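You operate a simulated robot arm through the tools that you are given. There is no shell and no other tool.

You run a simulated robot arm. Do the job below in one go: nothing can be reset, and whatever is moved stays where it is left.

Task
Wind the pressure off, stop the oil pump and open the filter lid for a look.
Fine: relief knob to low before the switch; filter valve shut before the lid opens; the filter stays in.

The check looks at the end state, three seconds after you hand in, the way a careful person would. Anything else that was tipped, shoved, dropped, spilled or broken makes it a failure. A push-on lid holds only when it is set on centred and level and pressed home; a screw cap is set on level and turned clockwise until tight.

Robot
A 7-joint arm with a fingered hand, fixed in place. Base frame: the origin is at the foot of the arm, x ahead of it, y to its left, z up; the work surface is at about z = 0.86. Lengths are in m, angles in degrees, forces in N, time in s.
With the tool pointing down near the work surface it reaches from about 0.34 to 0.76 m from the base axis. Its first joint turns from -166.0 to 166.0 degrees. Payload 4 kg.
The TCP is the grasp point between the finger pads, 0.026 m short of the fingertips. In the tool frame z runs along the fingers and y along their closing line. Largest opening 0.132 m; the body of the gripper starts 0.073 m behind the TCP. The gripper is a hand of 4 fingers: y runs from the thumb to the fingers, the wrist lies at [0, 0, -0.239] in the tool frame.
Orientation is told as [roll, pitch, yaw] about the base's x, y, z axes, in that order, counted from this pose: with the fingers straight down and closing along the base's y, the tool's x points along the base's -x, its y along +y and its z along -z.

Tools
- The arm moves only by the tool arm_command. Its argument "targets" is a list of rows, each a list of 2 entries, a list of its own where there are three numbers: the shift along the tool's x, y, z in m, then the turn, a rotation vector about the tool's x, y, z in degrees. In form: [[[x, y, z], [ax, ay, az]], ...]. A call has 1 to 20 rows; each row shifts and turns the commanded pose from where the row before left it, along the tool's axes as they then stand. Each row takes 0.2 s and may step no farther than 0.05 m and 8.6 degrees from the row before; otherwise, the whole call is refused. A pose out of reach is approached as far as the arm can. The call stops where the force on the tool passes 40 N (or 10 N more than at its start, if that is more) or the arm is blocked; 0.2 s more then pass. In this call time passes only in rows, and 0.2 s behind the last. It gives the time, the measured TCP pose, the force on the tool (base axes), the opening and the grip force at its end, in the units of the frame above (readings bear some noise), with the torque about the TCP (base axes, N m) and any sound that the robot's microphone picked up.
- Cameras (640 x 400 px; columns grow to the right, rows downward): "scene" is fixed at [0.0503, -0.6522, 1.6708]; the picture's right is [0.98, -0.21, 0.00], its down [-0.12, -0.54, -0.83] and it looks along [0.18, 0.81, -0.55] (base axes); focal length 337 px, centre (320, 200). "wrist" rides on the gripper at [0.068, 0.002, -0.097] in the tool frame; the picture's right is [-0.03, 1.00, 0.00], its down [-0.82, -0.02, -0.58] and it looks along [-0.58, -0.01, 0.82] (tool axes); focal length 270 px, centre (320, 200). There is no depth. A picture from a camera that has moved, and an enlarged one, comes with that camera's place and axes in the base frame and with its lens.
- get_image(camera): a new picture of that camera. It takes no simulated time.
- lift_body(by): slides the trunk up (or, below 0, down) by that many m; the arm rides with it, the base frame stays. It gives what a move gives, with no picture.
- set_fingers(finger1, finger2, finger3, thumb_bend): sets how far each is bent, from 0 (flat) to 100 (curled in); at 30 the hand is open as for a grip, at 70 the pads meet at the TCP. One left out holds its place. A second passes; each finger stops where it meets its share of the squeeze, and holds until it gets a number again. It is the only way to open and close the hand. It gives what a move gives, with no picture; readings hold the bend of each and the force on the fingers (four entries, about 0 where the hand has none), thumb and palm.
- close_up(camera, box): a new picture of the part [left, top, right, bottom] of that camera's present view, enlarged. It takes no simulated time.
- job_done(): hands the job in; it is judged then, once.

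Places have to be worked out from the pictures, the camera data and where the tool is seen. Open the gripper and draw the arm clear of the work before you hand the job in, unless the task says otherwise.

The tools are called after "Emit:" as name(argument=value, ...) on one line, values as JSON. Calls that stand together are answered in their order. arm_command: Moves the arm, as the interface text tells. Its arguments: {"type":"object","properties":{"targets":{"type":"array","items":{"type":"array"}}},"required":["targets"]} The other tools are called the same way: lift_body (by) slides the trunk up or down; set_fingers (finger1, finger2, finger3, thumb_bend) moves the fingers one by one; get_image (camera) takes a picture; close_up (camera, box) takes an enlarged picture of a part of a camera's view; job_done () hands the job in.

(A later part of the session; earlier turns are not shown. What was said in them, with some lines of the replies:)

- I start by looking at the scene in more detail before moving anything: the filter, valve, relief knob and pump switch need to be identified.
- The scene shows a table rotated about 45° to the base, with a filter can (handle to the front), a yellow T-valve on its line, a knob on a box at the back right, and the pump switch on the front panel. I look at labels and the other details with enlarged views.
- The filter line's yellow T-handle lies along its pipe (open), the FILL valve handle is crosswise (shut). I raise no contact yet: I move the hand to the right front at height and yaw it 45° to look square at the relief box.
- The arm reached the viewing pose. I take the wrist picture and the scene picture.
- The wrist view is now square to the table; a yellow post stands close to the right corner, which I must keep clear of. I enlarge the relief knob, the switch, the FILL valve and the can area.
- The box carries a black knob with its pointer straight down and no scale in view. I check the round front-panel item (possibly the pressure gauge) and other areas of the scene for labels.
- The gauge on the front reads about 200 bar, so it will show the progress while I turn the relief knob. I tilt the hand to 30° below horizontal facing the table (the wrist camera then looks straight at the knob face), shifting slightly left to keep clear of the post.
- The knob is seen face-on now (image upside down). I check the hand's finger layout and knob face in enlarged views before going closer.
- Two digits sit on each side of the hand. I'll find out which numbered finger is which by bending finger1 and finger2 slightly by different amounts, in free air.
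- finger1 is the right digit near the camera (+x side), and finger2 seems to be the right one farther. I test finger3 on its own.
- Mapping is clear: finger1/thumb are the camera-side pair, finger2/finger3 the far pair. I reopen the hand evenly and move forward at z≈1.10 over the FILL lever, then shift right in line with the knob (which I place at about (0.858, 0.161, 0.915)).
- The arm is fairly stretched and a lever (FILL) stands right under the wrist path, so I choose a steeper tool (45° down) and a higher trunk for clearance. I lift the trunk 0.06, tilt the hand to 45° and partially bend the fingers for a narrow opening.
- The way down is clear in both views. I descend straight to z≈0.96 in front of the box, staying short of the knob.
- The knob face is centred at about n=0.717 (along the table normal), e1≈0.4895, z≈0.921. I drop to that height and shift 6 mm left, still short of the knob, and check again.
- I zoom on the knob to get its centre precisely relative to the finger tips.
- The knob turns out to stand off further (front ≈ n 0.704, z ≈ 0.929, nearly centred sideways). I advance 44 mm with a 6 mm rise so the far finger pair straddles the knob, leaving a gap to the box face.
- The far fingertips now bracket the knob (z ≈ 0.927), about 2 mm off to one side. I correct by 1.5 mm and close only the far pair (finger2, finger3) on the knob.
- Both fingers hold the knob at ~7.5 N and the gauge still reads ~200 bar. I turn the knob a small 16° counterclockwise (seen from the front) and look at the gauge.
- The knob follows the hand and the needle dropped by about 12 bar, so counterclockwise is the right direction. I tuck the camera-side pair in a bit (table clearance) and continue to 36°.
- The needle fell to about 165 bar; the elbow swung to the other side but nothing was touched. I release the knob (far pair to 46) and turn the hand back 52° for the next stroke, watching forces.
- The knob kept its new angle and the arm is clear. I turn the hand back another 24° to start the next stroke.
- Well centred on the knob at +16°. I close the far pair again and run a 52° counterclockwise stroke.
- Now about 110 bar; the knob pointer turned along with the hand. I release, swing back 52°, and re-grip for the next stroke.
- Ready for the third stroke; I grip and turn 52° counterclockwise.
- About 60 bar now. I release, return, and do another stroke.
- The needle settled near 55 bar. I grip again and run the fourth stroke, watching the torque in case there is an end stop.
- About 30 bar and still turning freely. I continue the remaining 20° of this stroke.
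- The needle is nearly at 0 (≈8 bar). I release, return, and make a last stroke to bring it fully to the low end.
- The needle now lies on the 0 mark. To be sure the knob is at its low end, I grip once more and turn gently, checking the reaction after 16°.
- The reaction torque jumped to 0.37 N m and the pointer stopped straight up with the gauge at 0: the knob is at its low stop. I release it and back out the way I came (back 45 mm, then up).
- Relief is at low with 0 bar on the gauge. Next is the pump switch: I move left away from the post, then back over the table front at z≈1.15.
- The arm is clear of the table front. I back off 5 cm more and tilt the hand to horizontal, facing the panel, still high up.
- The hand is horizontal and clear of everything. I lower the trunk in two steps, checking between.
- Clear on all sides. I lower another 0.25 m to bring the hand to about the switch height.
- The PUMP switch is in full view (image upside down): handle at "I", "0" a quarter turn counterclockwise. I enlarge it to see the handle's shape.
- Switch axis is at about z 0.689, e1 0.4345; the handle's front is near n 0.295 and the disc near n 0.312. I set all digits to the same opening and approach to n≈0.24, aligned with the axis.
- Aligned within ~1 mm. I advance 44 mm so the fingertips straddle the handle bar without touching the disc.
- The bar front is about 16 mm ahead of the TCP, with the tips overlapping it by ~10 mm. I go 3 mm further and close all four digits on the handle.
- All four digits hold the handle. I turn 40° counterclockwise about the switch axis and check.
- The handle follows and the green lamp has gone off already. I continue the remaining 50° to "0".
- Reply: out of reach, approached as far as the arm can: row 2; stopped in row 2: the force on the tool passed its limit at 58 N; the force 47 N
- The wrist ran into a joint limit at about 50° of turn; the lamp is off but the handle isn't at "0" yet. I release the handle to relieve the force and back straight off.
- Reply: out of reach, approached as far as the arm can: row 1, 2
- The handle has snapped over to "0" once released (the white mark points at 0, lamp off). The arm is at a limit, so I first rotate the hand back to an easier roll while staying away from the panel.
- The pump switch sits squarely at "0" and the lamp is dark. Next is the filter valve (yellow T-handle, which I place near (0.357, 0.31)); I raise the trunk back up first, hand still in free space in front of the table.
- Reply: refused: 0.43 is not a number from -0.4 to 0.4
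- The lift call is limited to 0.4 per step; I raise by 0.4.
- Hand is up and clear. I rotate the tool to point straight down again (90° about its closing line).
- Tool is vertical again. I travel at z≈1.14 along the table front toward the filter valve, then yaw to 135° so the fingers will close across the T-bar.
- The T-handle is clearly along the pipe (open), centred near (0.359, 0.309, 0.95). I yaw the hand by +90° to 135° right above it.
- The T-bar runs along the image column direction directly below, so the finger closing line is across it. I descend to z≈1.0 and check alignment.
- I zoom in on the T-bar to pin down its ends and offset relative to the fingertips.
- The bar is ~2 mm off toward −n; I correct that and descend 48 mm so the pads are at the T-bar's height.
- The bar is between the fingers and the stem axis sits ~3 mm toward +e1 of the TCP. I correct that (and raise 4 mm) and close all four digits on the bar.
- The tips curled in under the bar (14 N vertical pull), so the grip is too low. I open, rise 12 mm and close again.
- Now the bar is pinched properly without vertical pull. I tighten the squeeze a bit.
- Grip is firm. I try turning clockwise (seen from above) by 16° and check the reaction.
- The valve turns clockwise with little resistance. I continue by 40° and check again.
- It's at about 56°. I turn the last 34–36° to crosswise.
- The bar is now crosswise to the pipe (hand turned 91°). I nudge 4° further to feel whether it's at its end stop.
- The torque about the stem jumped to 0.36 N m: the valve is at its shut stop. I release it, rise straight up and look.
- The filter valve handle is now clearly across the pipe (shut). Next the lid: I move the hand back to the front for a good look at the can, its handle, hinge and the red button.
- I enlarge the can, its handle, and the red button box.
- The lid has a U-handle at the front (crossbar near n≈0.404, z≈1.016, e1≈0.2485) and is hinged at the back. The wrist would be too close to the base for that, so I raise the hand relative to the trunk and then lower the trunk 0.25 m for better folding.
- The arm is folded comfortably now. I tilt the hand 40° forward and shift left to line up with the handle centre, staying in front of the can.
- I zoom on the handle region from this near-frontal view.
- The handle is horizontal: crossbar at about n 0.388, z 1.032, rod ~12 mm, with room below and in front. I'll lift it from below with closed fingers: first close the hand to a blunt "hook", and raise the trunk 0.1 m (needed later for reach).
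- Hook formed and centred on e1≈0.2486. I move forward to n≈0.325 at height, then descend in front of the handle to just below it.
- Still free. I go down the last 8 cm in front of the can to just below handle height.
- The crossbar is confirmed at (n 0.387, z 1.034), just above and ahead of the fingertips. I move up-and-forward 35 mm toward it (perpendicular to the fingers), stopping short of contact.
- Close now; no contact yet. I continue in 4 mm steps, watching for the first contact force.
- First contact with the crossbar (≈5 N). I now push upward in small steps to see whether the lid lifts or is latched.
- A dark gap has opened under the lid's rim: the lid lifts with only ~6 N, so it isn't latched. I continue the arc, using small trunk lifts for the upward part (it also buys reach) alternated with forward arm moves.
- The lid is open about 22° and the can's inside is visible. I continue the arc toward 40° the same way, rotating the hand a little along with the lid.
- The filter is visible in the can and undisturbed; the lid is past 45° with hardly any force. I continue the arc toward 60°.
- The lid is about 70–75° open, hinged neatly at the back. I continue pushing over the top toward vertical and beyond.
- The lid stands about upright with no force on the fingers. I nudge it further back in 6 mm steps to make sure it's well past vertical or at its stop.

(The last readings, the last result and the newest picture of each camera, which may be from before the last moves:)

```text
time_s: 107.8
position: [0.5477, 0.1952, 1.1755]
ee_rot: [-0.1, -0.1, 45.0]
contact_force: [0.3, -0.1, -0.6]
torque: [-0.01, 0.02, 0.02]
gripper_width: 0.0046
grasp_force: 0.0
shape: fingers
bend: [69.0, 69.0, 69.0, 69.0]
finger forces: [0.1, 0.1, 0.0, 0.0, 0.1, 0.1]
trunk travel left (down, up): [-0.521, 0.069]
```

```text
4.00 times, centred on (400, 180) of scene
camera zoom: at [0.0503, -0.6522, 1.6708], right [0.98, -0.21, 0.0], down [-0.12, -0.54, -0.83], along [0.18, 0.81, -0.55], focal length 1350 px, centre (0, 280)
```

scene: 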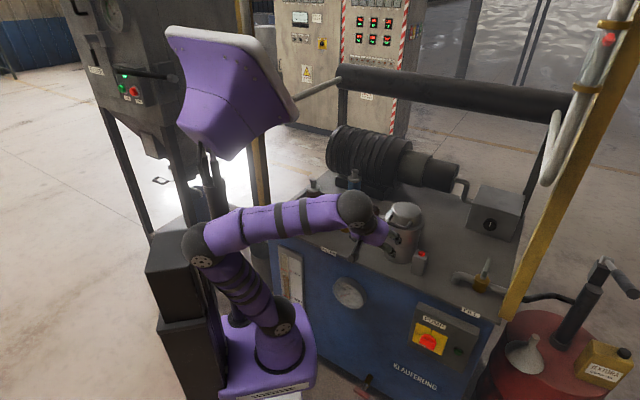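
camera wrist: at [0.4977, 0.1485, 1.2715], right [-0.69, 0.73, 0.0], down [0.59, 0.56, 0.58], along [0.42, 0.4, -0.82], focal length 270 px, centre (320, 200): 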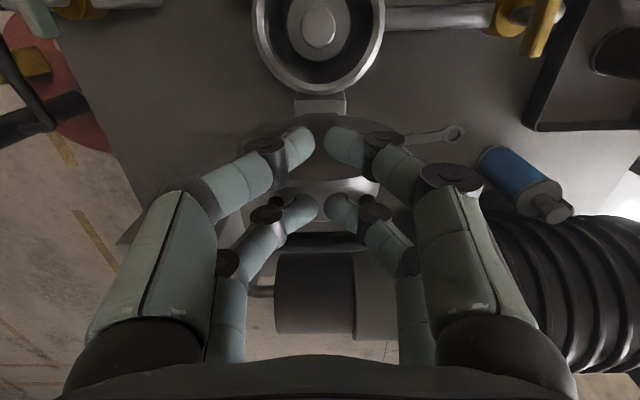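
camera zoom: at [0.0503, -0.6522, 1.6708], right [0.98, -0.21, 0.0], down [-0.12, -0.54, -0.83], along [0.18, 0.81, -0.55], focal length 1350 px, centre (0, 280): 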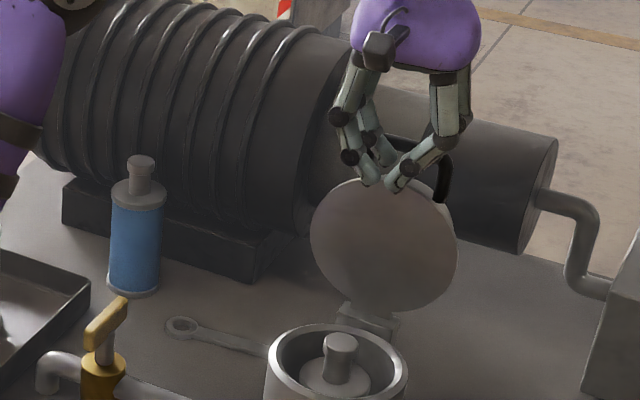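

The lid keeps yielding without force. I push another 18 mm and check for a stop.

Emit:
arm_command(targets=[[[-0.006, 0, 0], [0, 0, 0]], [[-0.006, 0, 0], [0, 0, 0]], [[-0.006, 0, 0], [0, 0, 0]]])

Emit:
get_image(camera="wrist")

Emit:
close_up(camera="scene", box=[340, 130, 460, 230])

```text
time_s: 108.6
position: [0.5618, 0.2082, 1.1767]
ee_rot: [-0.2, -0.1, 45.0]
contact_force: [0.0, 0.3, -0.3]
torque: [0.0, 0.01, 0.0]
gripper_width: 0.0044
grasp_force: 0.0
shape: fingers
bend: [69.0, 69.0, 69.0, 69.0]
finger forces: [0.0, 0.0, 0.0, 0.0, 0.1, 0.0]
trunk travel left (down, up): [-0.521, 0.069]
```

```text
taken
camera wrist: at [0.5108, 0.1619, 1.272], right [-0.69, 0.73, 0.0], down [0.59, 0.56, 0.58], along [0.42, 0.4, -0.82], focal length 270 px, centre (320, 200)
```

wrist: 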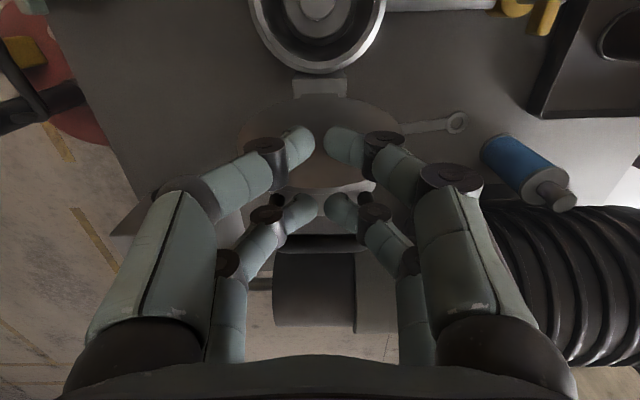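

```text
4.00 times, centred on (400, 180) of scene
camera zoom: at [0.0503, -0.6522, 1.6708], right [0.98, -0.21, 0.0], down [-0.12, -0.54, -0.83], along [0.18, 0.81, -0.55], focal length 1350 px, centre (0, 280)
```

zoom: 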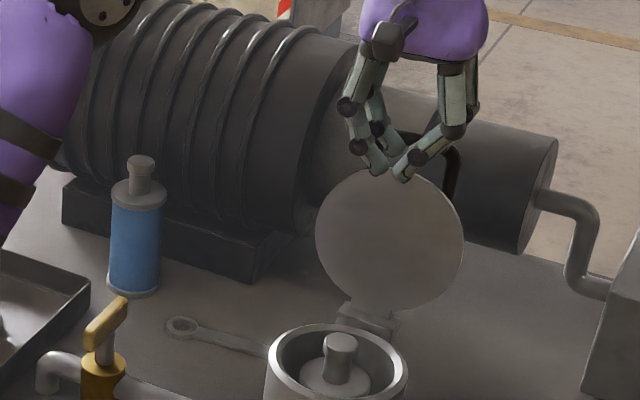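

The lid is now clearly past vertical (its underside faces forward and up), with no load on the fingers. I lift the hand straight up away from it and see whether it stays.

Emit:
arm_command(targets=[[[0.01, 0, -0.03], [0, 0, 0]], [[0.01, 0, -0.04], [0, 0, 0]], [[0.01, 0, -0.04], [0, 0, 0]]])

Emit:
get_image(camera="wrist")

Emit:
close_up(camera="scene", box=[340, 130, 460, 230])

```text
time_s: 109.4
position: [0.5397, 0.1866, 1.2865]
ee_rot: [-0.1, -0.1, 44.9]
contact_force: [0.4, 0.2, 0.2]
torque: [0.03, 0.01, 0.0]
gripper_width: 0.0045
grasp_force: 0.1
shape: fingers
bend: [69.0, 69.0, 69.0, 69.0]
finger forces: [0.1, 0.0, 0.0, 0.1, 0.0, 0.0]
trunk travel left (down, up): [-0.521, 0.069]
```

```text
taken
camera wrist: at [0.4889, 0.1394, 1.3812], right [-0.69, 0.73, 0.0], down [0.59, 0.56, 0.58], along [0.42, 0.4, -0.82], focal length 270 px, centre (320, 200)
```

wrist: 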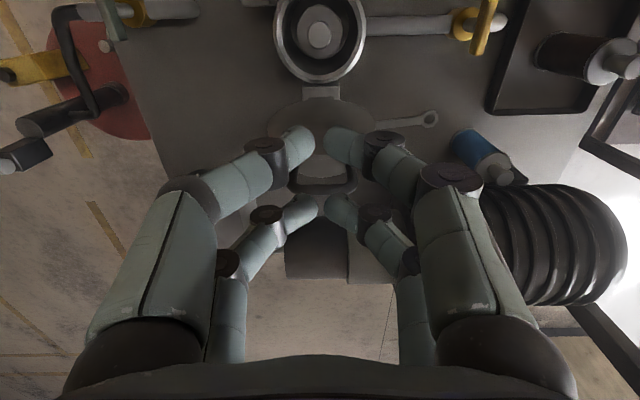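

```text
4.00 times, centred on (400, 180) of scene
camera zoom: at [0.0503, -0.6522, 1.6708], right [0.98, -0.21, 0.0], down [-0.12, -0.54, -0.83], along [0.18, 0.81, -0.55], focal length 1350 px, centre (0, 280)
```

zoom: 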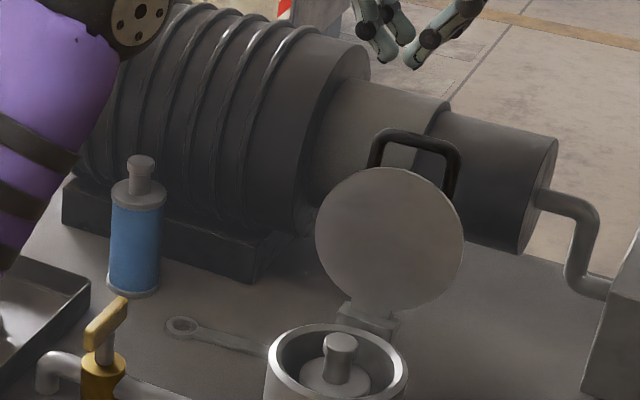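

The lid stays open by itself, the filter is in place. I back the hand away to the front at height and open it.

Emit:
arm_command(targets=[[[0.04, 0, -0.01], [0, 0, 0]], [[0.04, 0, -0.01], [0, 0, 0]], [[0.04, 0, -0.01], [0, 0, 0]], [[0.04, 0, -0.01], [0, 0, 0]], [[0.04, 0, 0], [0, 0, 0]], [[0.04, 0, 0], [0, 0, 0]]])

Emit:
set_fingers(finger1=30, finger2=30, finger3=30, thumb_bend=30)

Emit:
get_image(camera="scene")

Emit:
get_image(camera="wrist")

```text
time_s: 110.8
position: [0.3686, 0.016, 1.3269]
ee_rot: [-0.3, -0.2, 45.0]
contact_force: [-0.5, 0.9, 0.0]
torque: [0.03, -0.01, -0.01]
gripper_width: 0.0044
grasp_force: 0.1
shape: fingers
bend: [69.0, 69.0, 69.0, 69.0]
finger forces: [0.0, 0.0, 0.0, 0.1, 0.1, 0.1]
trunk travel left (down, up): [-0.521, 0.069]
```

```text
time_s: 111.8
position: [0.3686, 0.0166, 1.3267]
ee_rot: [0.0, -0.1, 44.9]
contact_force: [0.7, 0.2, -1.1]
torque: [0.01, 0.0, -0.02]
gripper_width: 0.1324
grasp_force: 0.1
shape: fingers
bend: [30.0, 30.0, 30.0, 30.0]
finger forces: [0.0, 0.1, 0.0, 0.1, 0.1, 0.1]
trunk travel left (down, up): [-0.521, 0.069]
```

```text
taken
```

scene: 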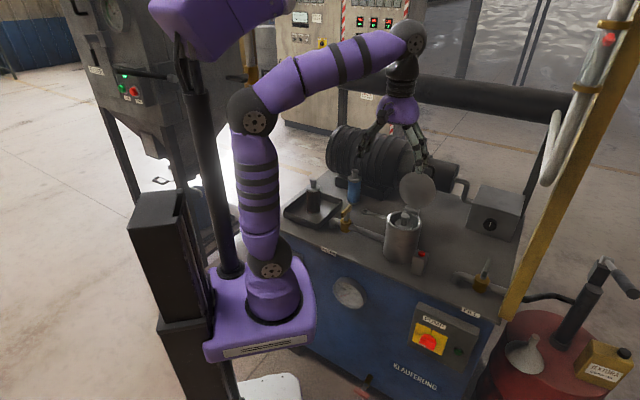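

```text
taken
camera wrist: at [0.318, -0.0302, 1.4225], right [-0.69, 0.73, 0.0], down [0.59, 0.56, 0.58], along [0.42, 0.4, -0.82], focal length 270 px, centre (320, 200)
```

wrist: 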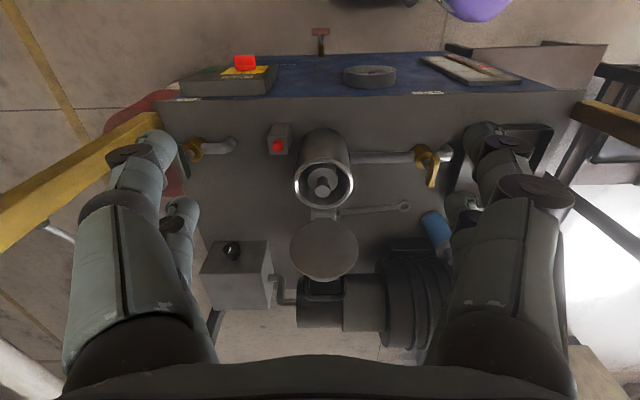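

Everything looks right. I verify each item once more with close-ups before handing in.

Emit:
close_up(camera="wrist", box=[260, 120, 450, 310])

Emit:
close_up(camera="scene", box=[380, 290, 490, 370])

Emit:
close_up(camera="scene", box=[316, 268, 380, 318])

Emit:
close_up(camera="scene", box=[440, 180, 540, 300])

Emit:
close_up(camera="scene", box=[290, 160, 450, 270])

```text
2.11 times, centred on (355, 215) of wrist
camera zoom: at [0.318, -0.0302, 1.4225], right [-0.69, 0.73, 0.0], down [0.59, 0.56, 0.58], along [0.42, 0.4, -0.82], focal length 569 px, centre (246, 168)
```

zoom: 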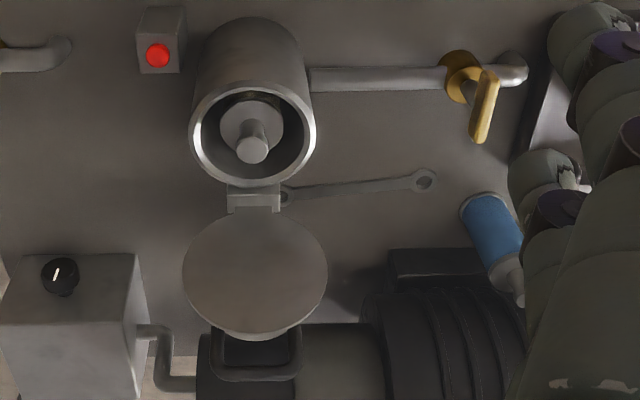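

```text
5.00 times, centred on (435, 330) of scene
camera zoom: at [0.0503, -0.6522, 1.6708], right [0.98, -0.21, 0.0], down [-0.12, -0.54, -0.83], along [0.18, 0.81, -0.55], focal length 1687 px, centre (-255, -450)
```

zoom: 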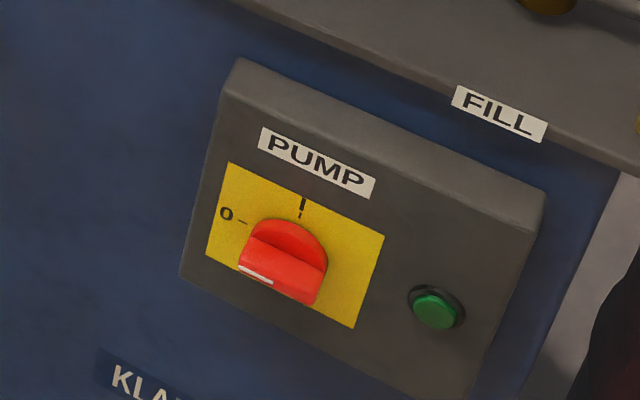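

```text
8.00 times, centred on (348, 293) of scene
camera zoom: at [0.0503, -0.6522, 1.6708], right [0.98, -0.21, 0.0], down [-0.12, -0.54, -0.83], along [0.18, 0.81, -0.55], focal length 2699 px, centre (96, -544)
```

zoom: 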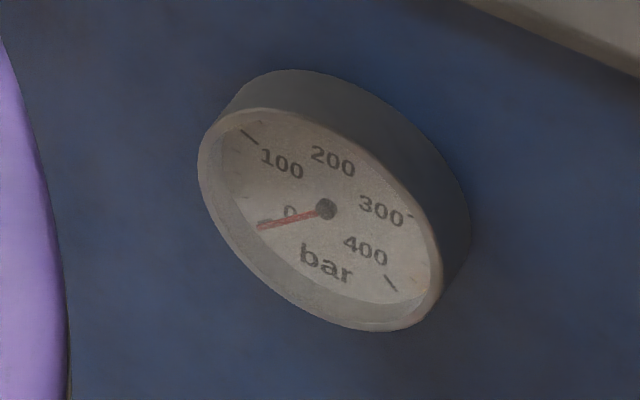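

```text
3.33 times, centred on (490, 240) of scene
camera zoom: at [0.0503, -0.6522, 1.6708], right [0.98, -0.21, 0.0], down [-0.12, -0.54, -0.83], along [0.18, 0.81, -0.55], focal length 1125 px, centre (-247, 67)
```

zoom: 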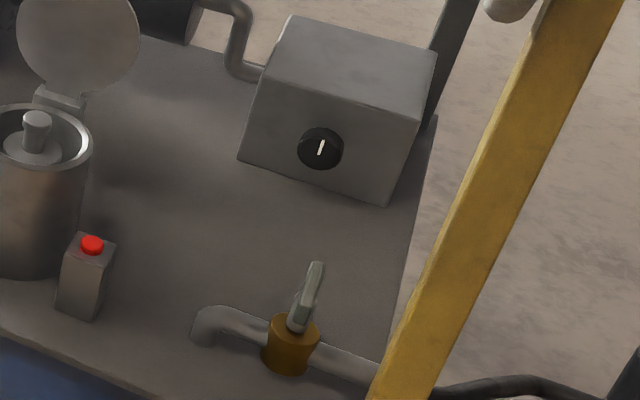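

```text
3.64 times, centred on (370, 215) of scene
camera zoom: at [0.0503, -0.6522, 1.6708], right [0.98, -0.21, 0.0], down [-0.12, -0.54, -0.83], along [0.18, 0.81, -0.55], focal length 1227 px, centre (138, 146)
```

zoom: 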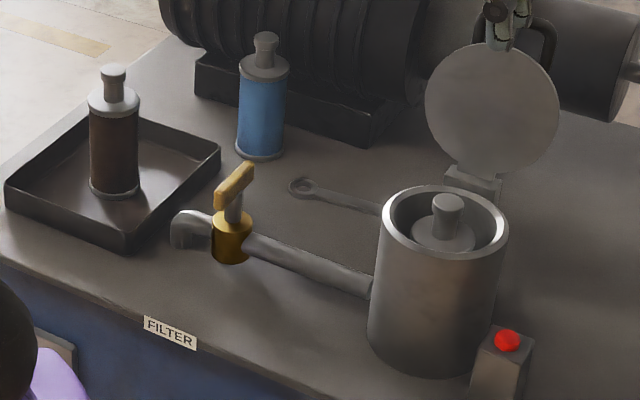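

All checks out: the gauge is at 0 with the relief knob at its low stop, the switch is at "0" with the lamp off, and the filter valve is across the pipe. The lid stands open by itself with the filter still in, nothing else was moved, and the hand is open and clear. I hand in the job.

Emit:
job_done()

```text
The job is handed in.
```

The pump is stopped with its pressure off, and the filter lid is standing open. The job is handed in; no verdict came back.

In the order I did it:

1. **Relief knob:** wound counterclockwise to its low stop. The gauge fell from about 200 bar to 0.
2. **Pump switch:** turned to "0", and the green lamp is off. The wrist hit a joint limit partway through and the force briefly reached 58 N. The handle snapped over to "0" once I released it.
3. **Filter valve:** turned crosswise to its shut stop, before I touched the lid.
4. **Lid:** swung up and back past vertical, where it stays by itself. The filter is still in the can.

In the last close-ups the fill valve, bottles, tray and spanner were as I found them. I left the red button beside the can alone, since the lid was not latched. The hand is open and back from the work, above the table's front edge.
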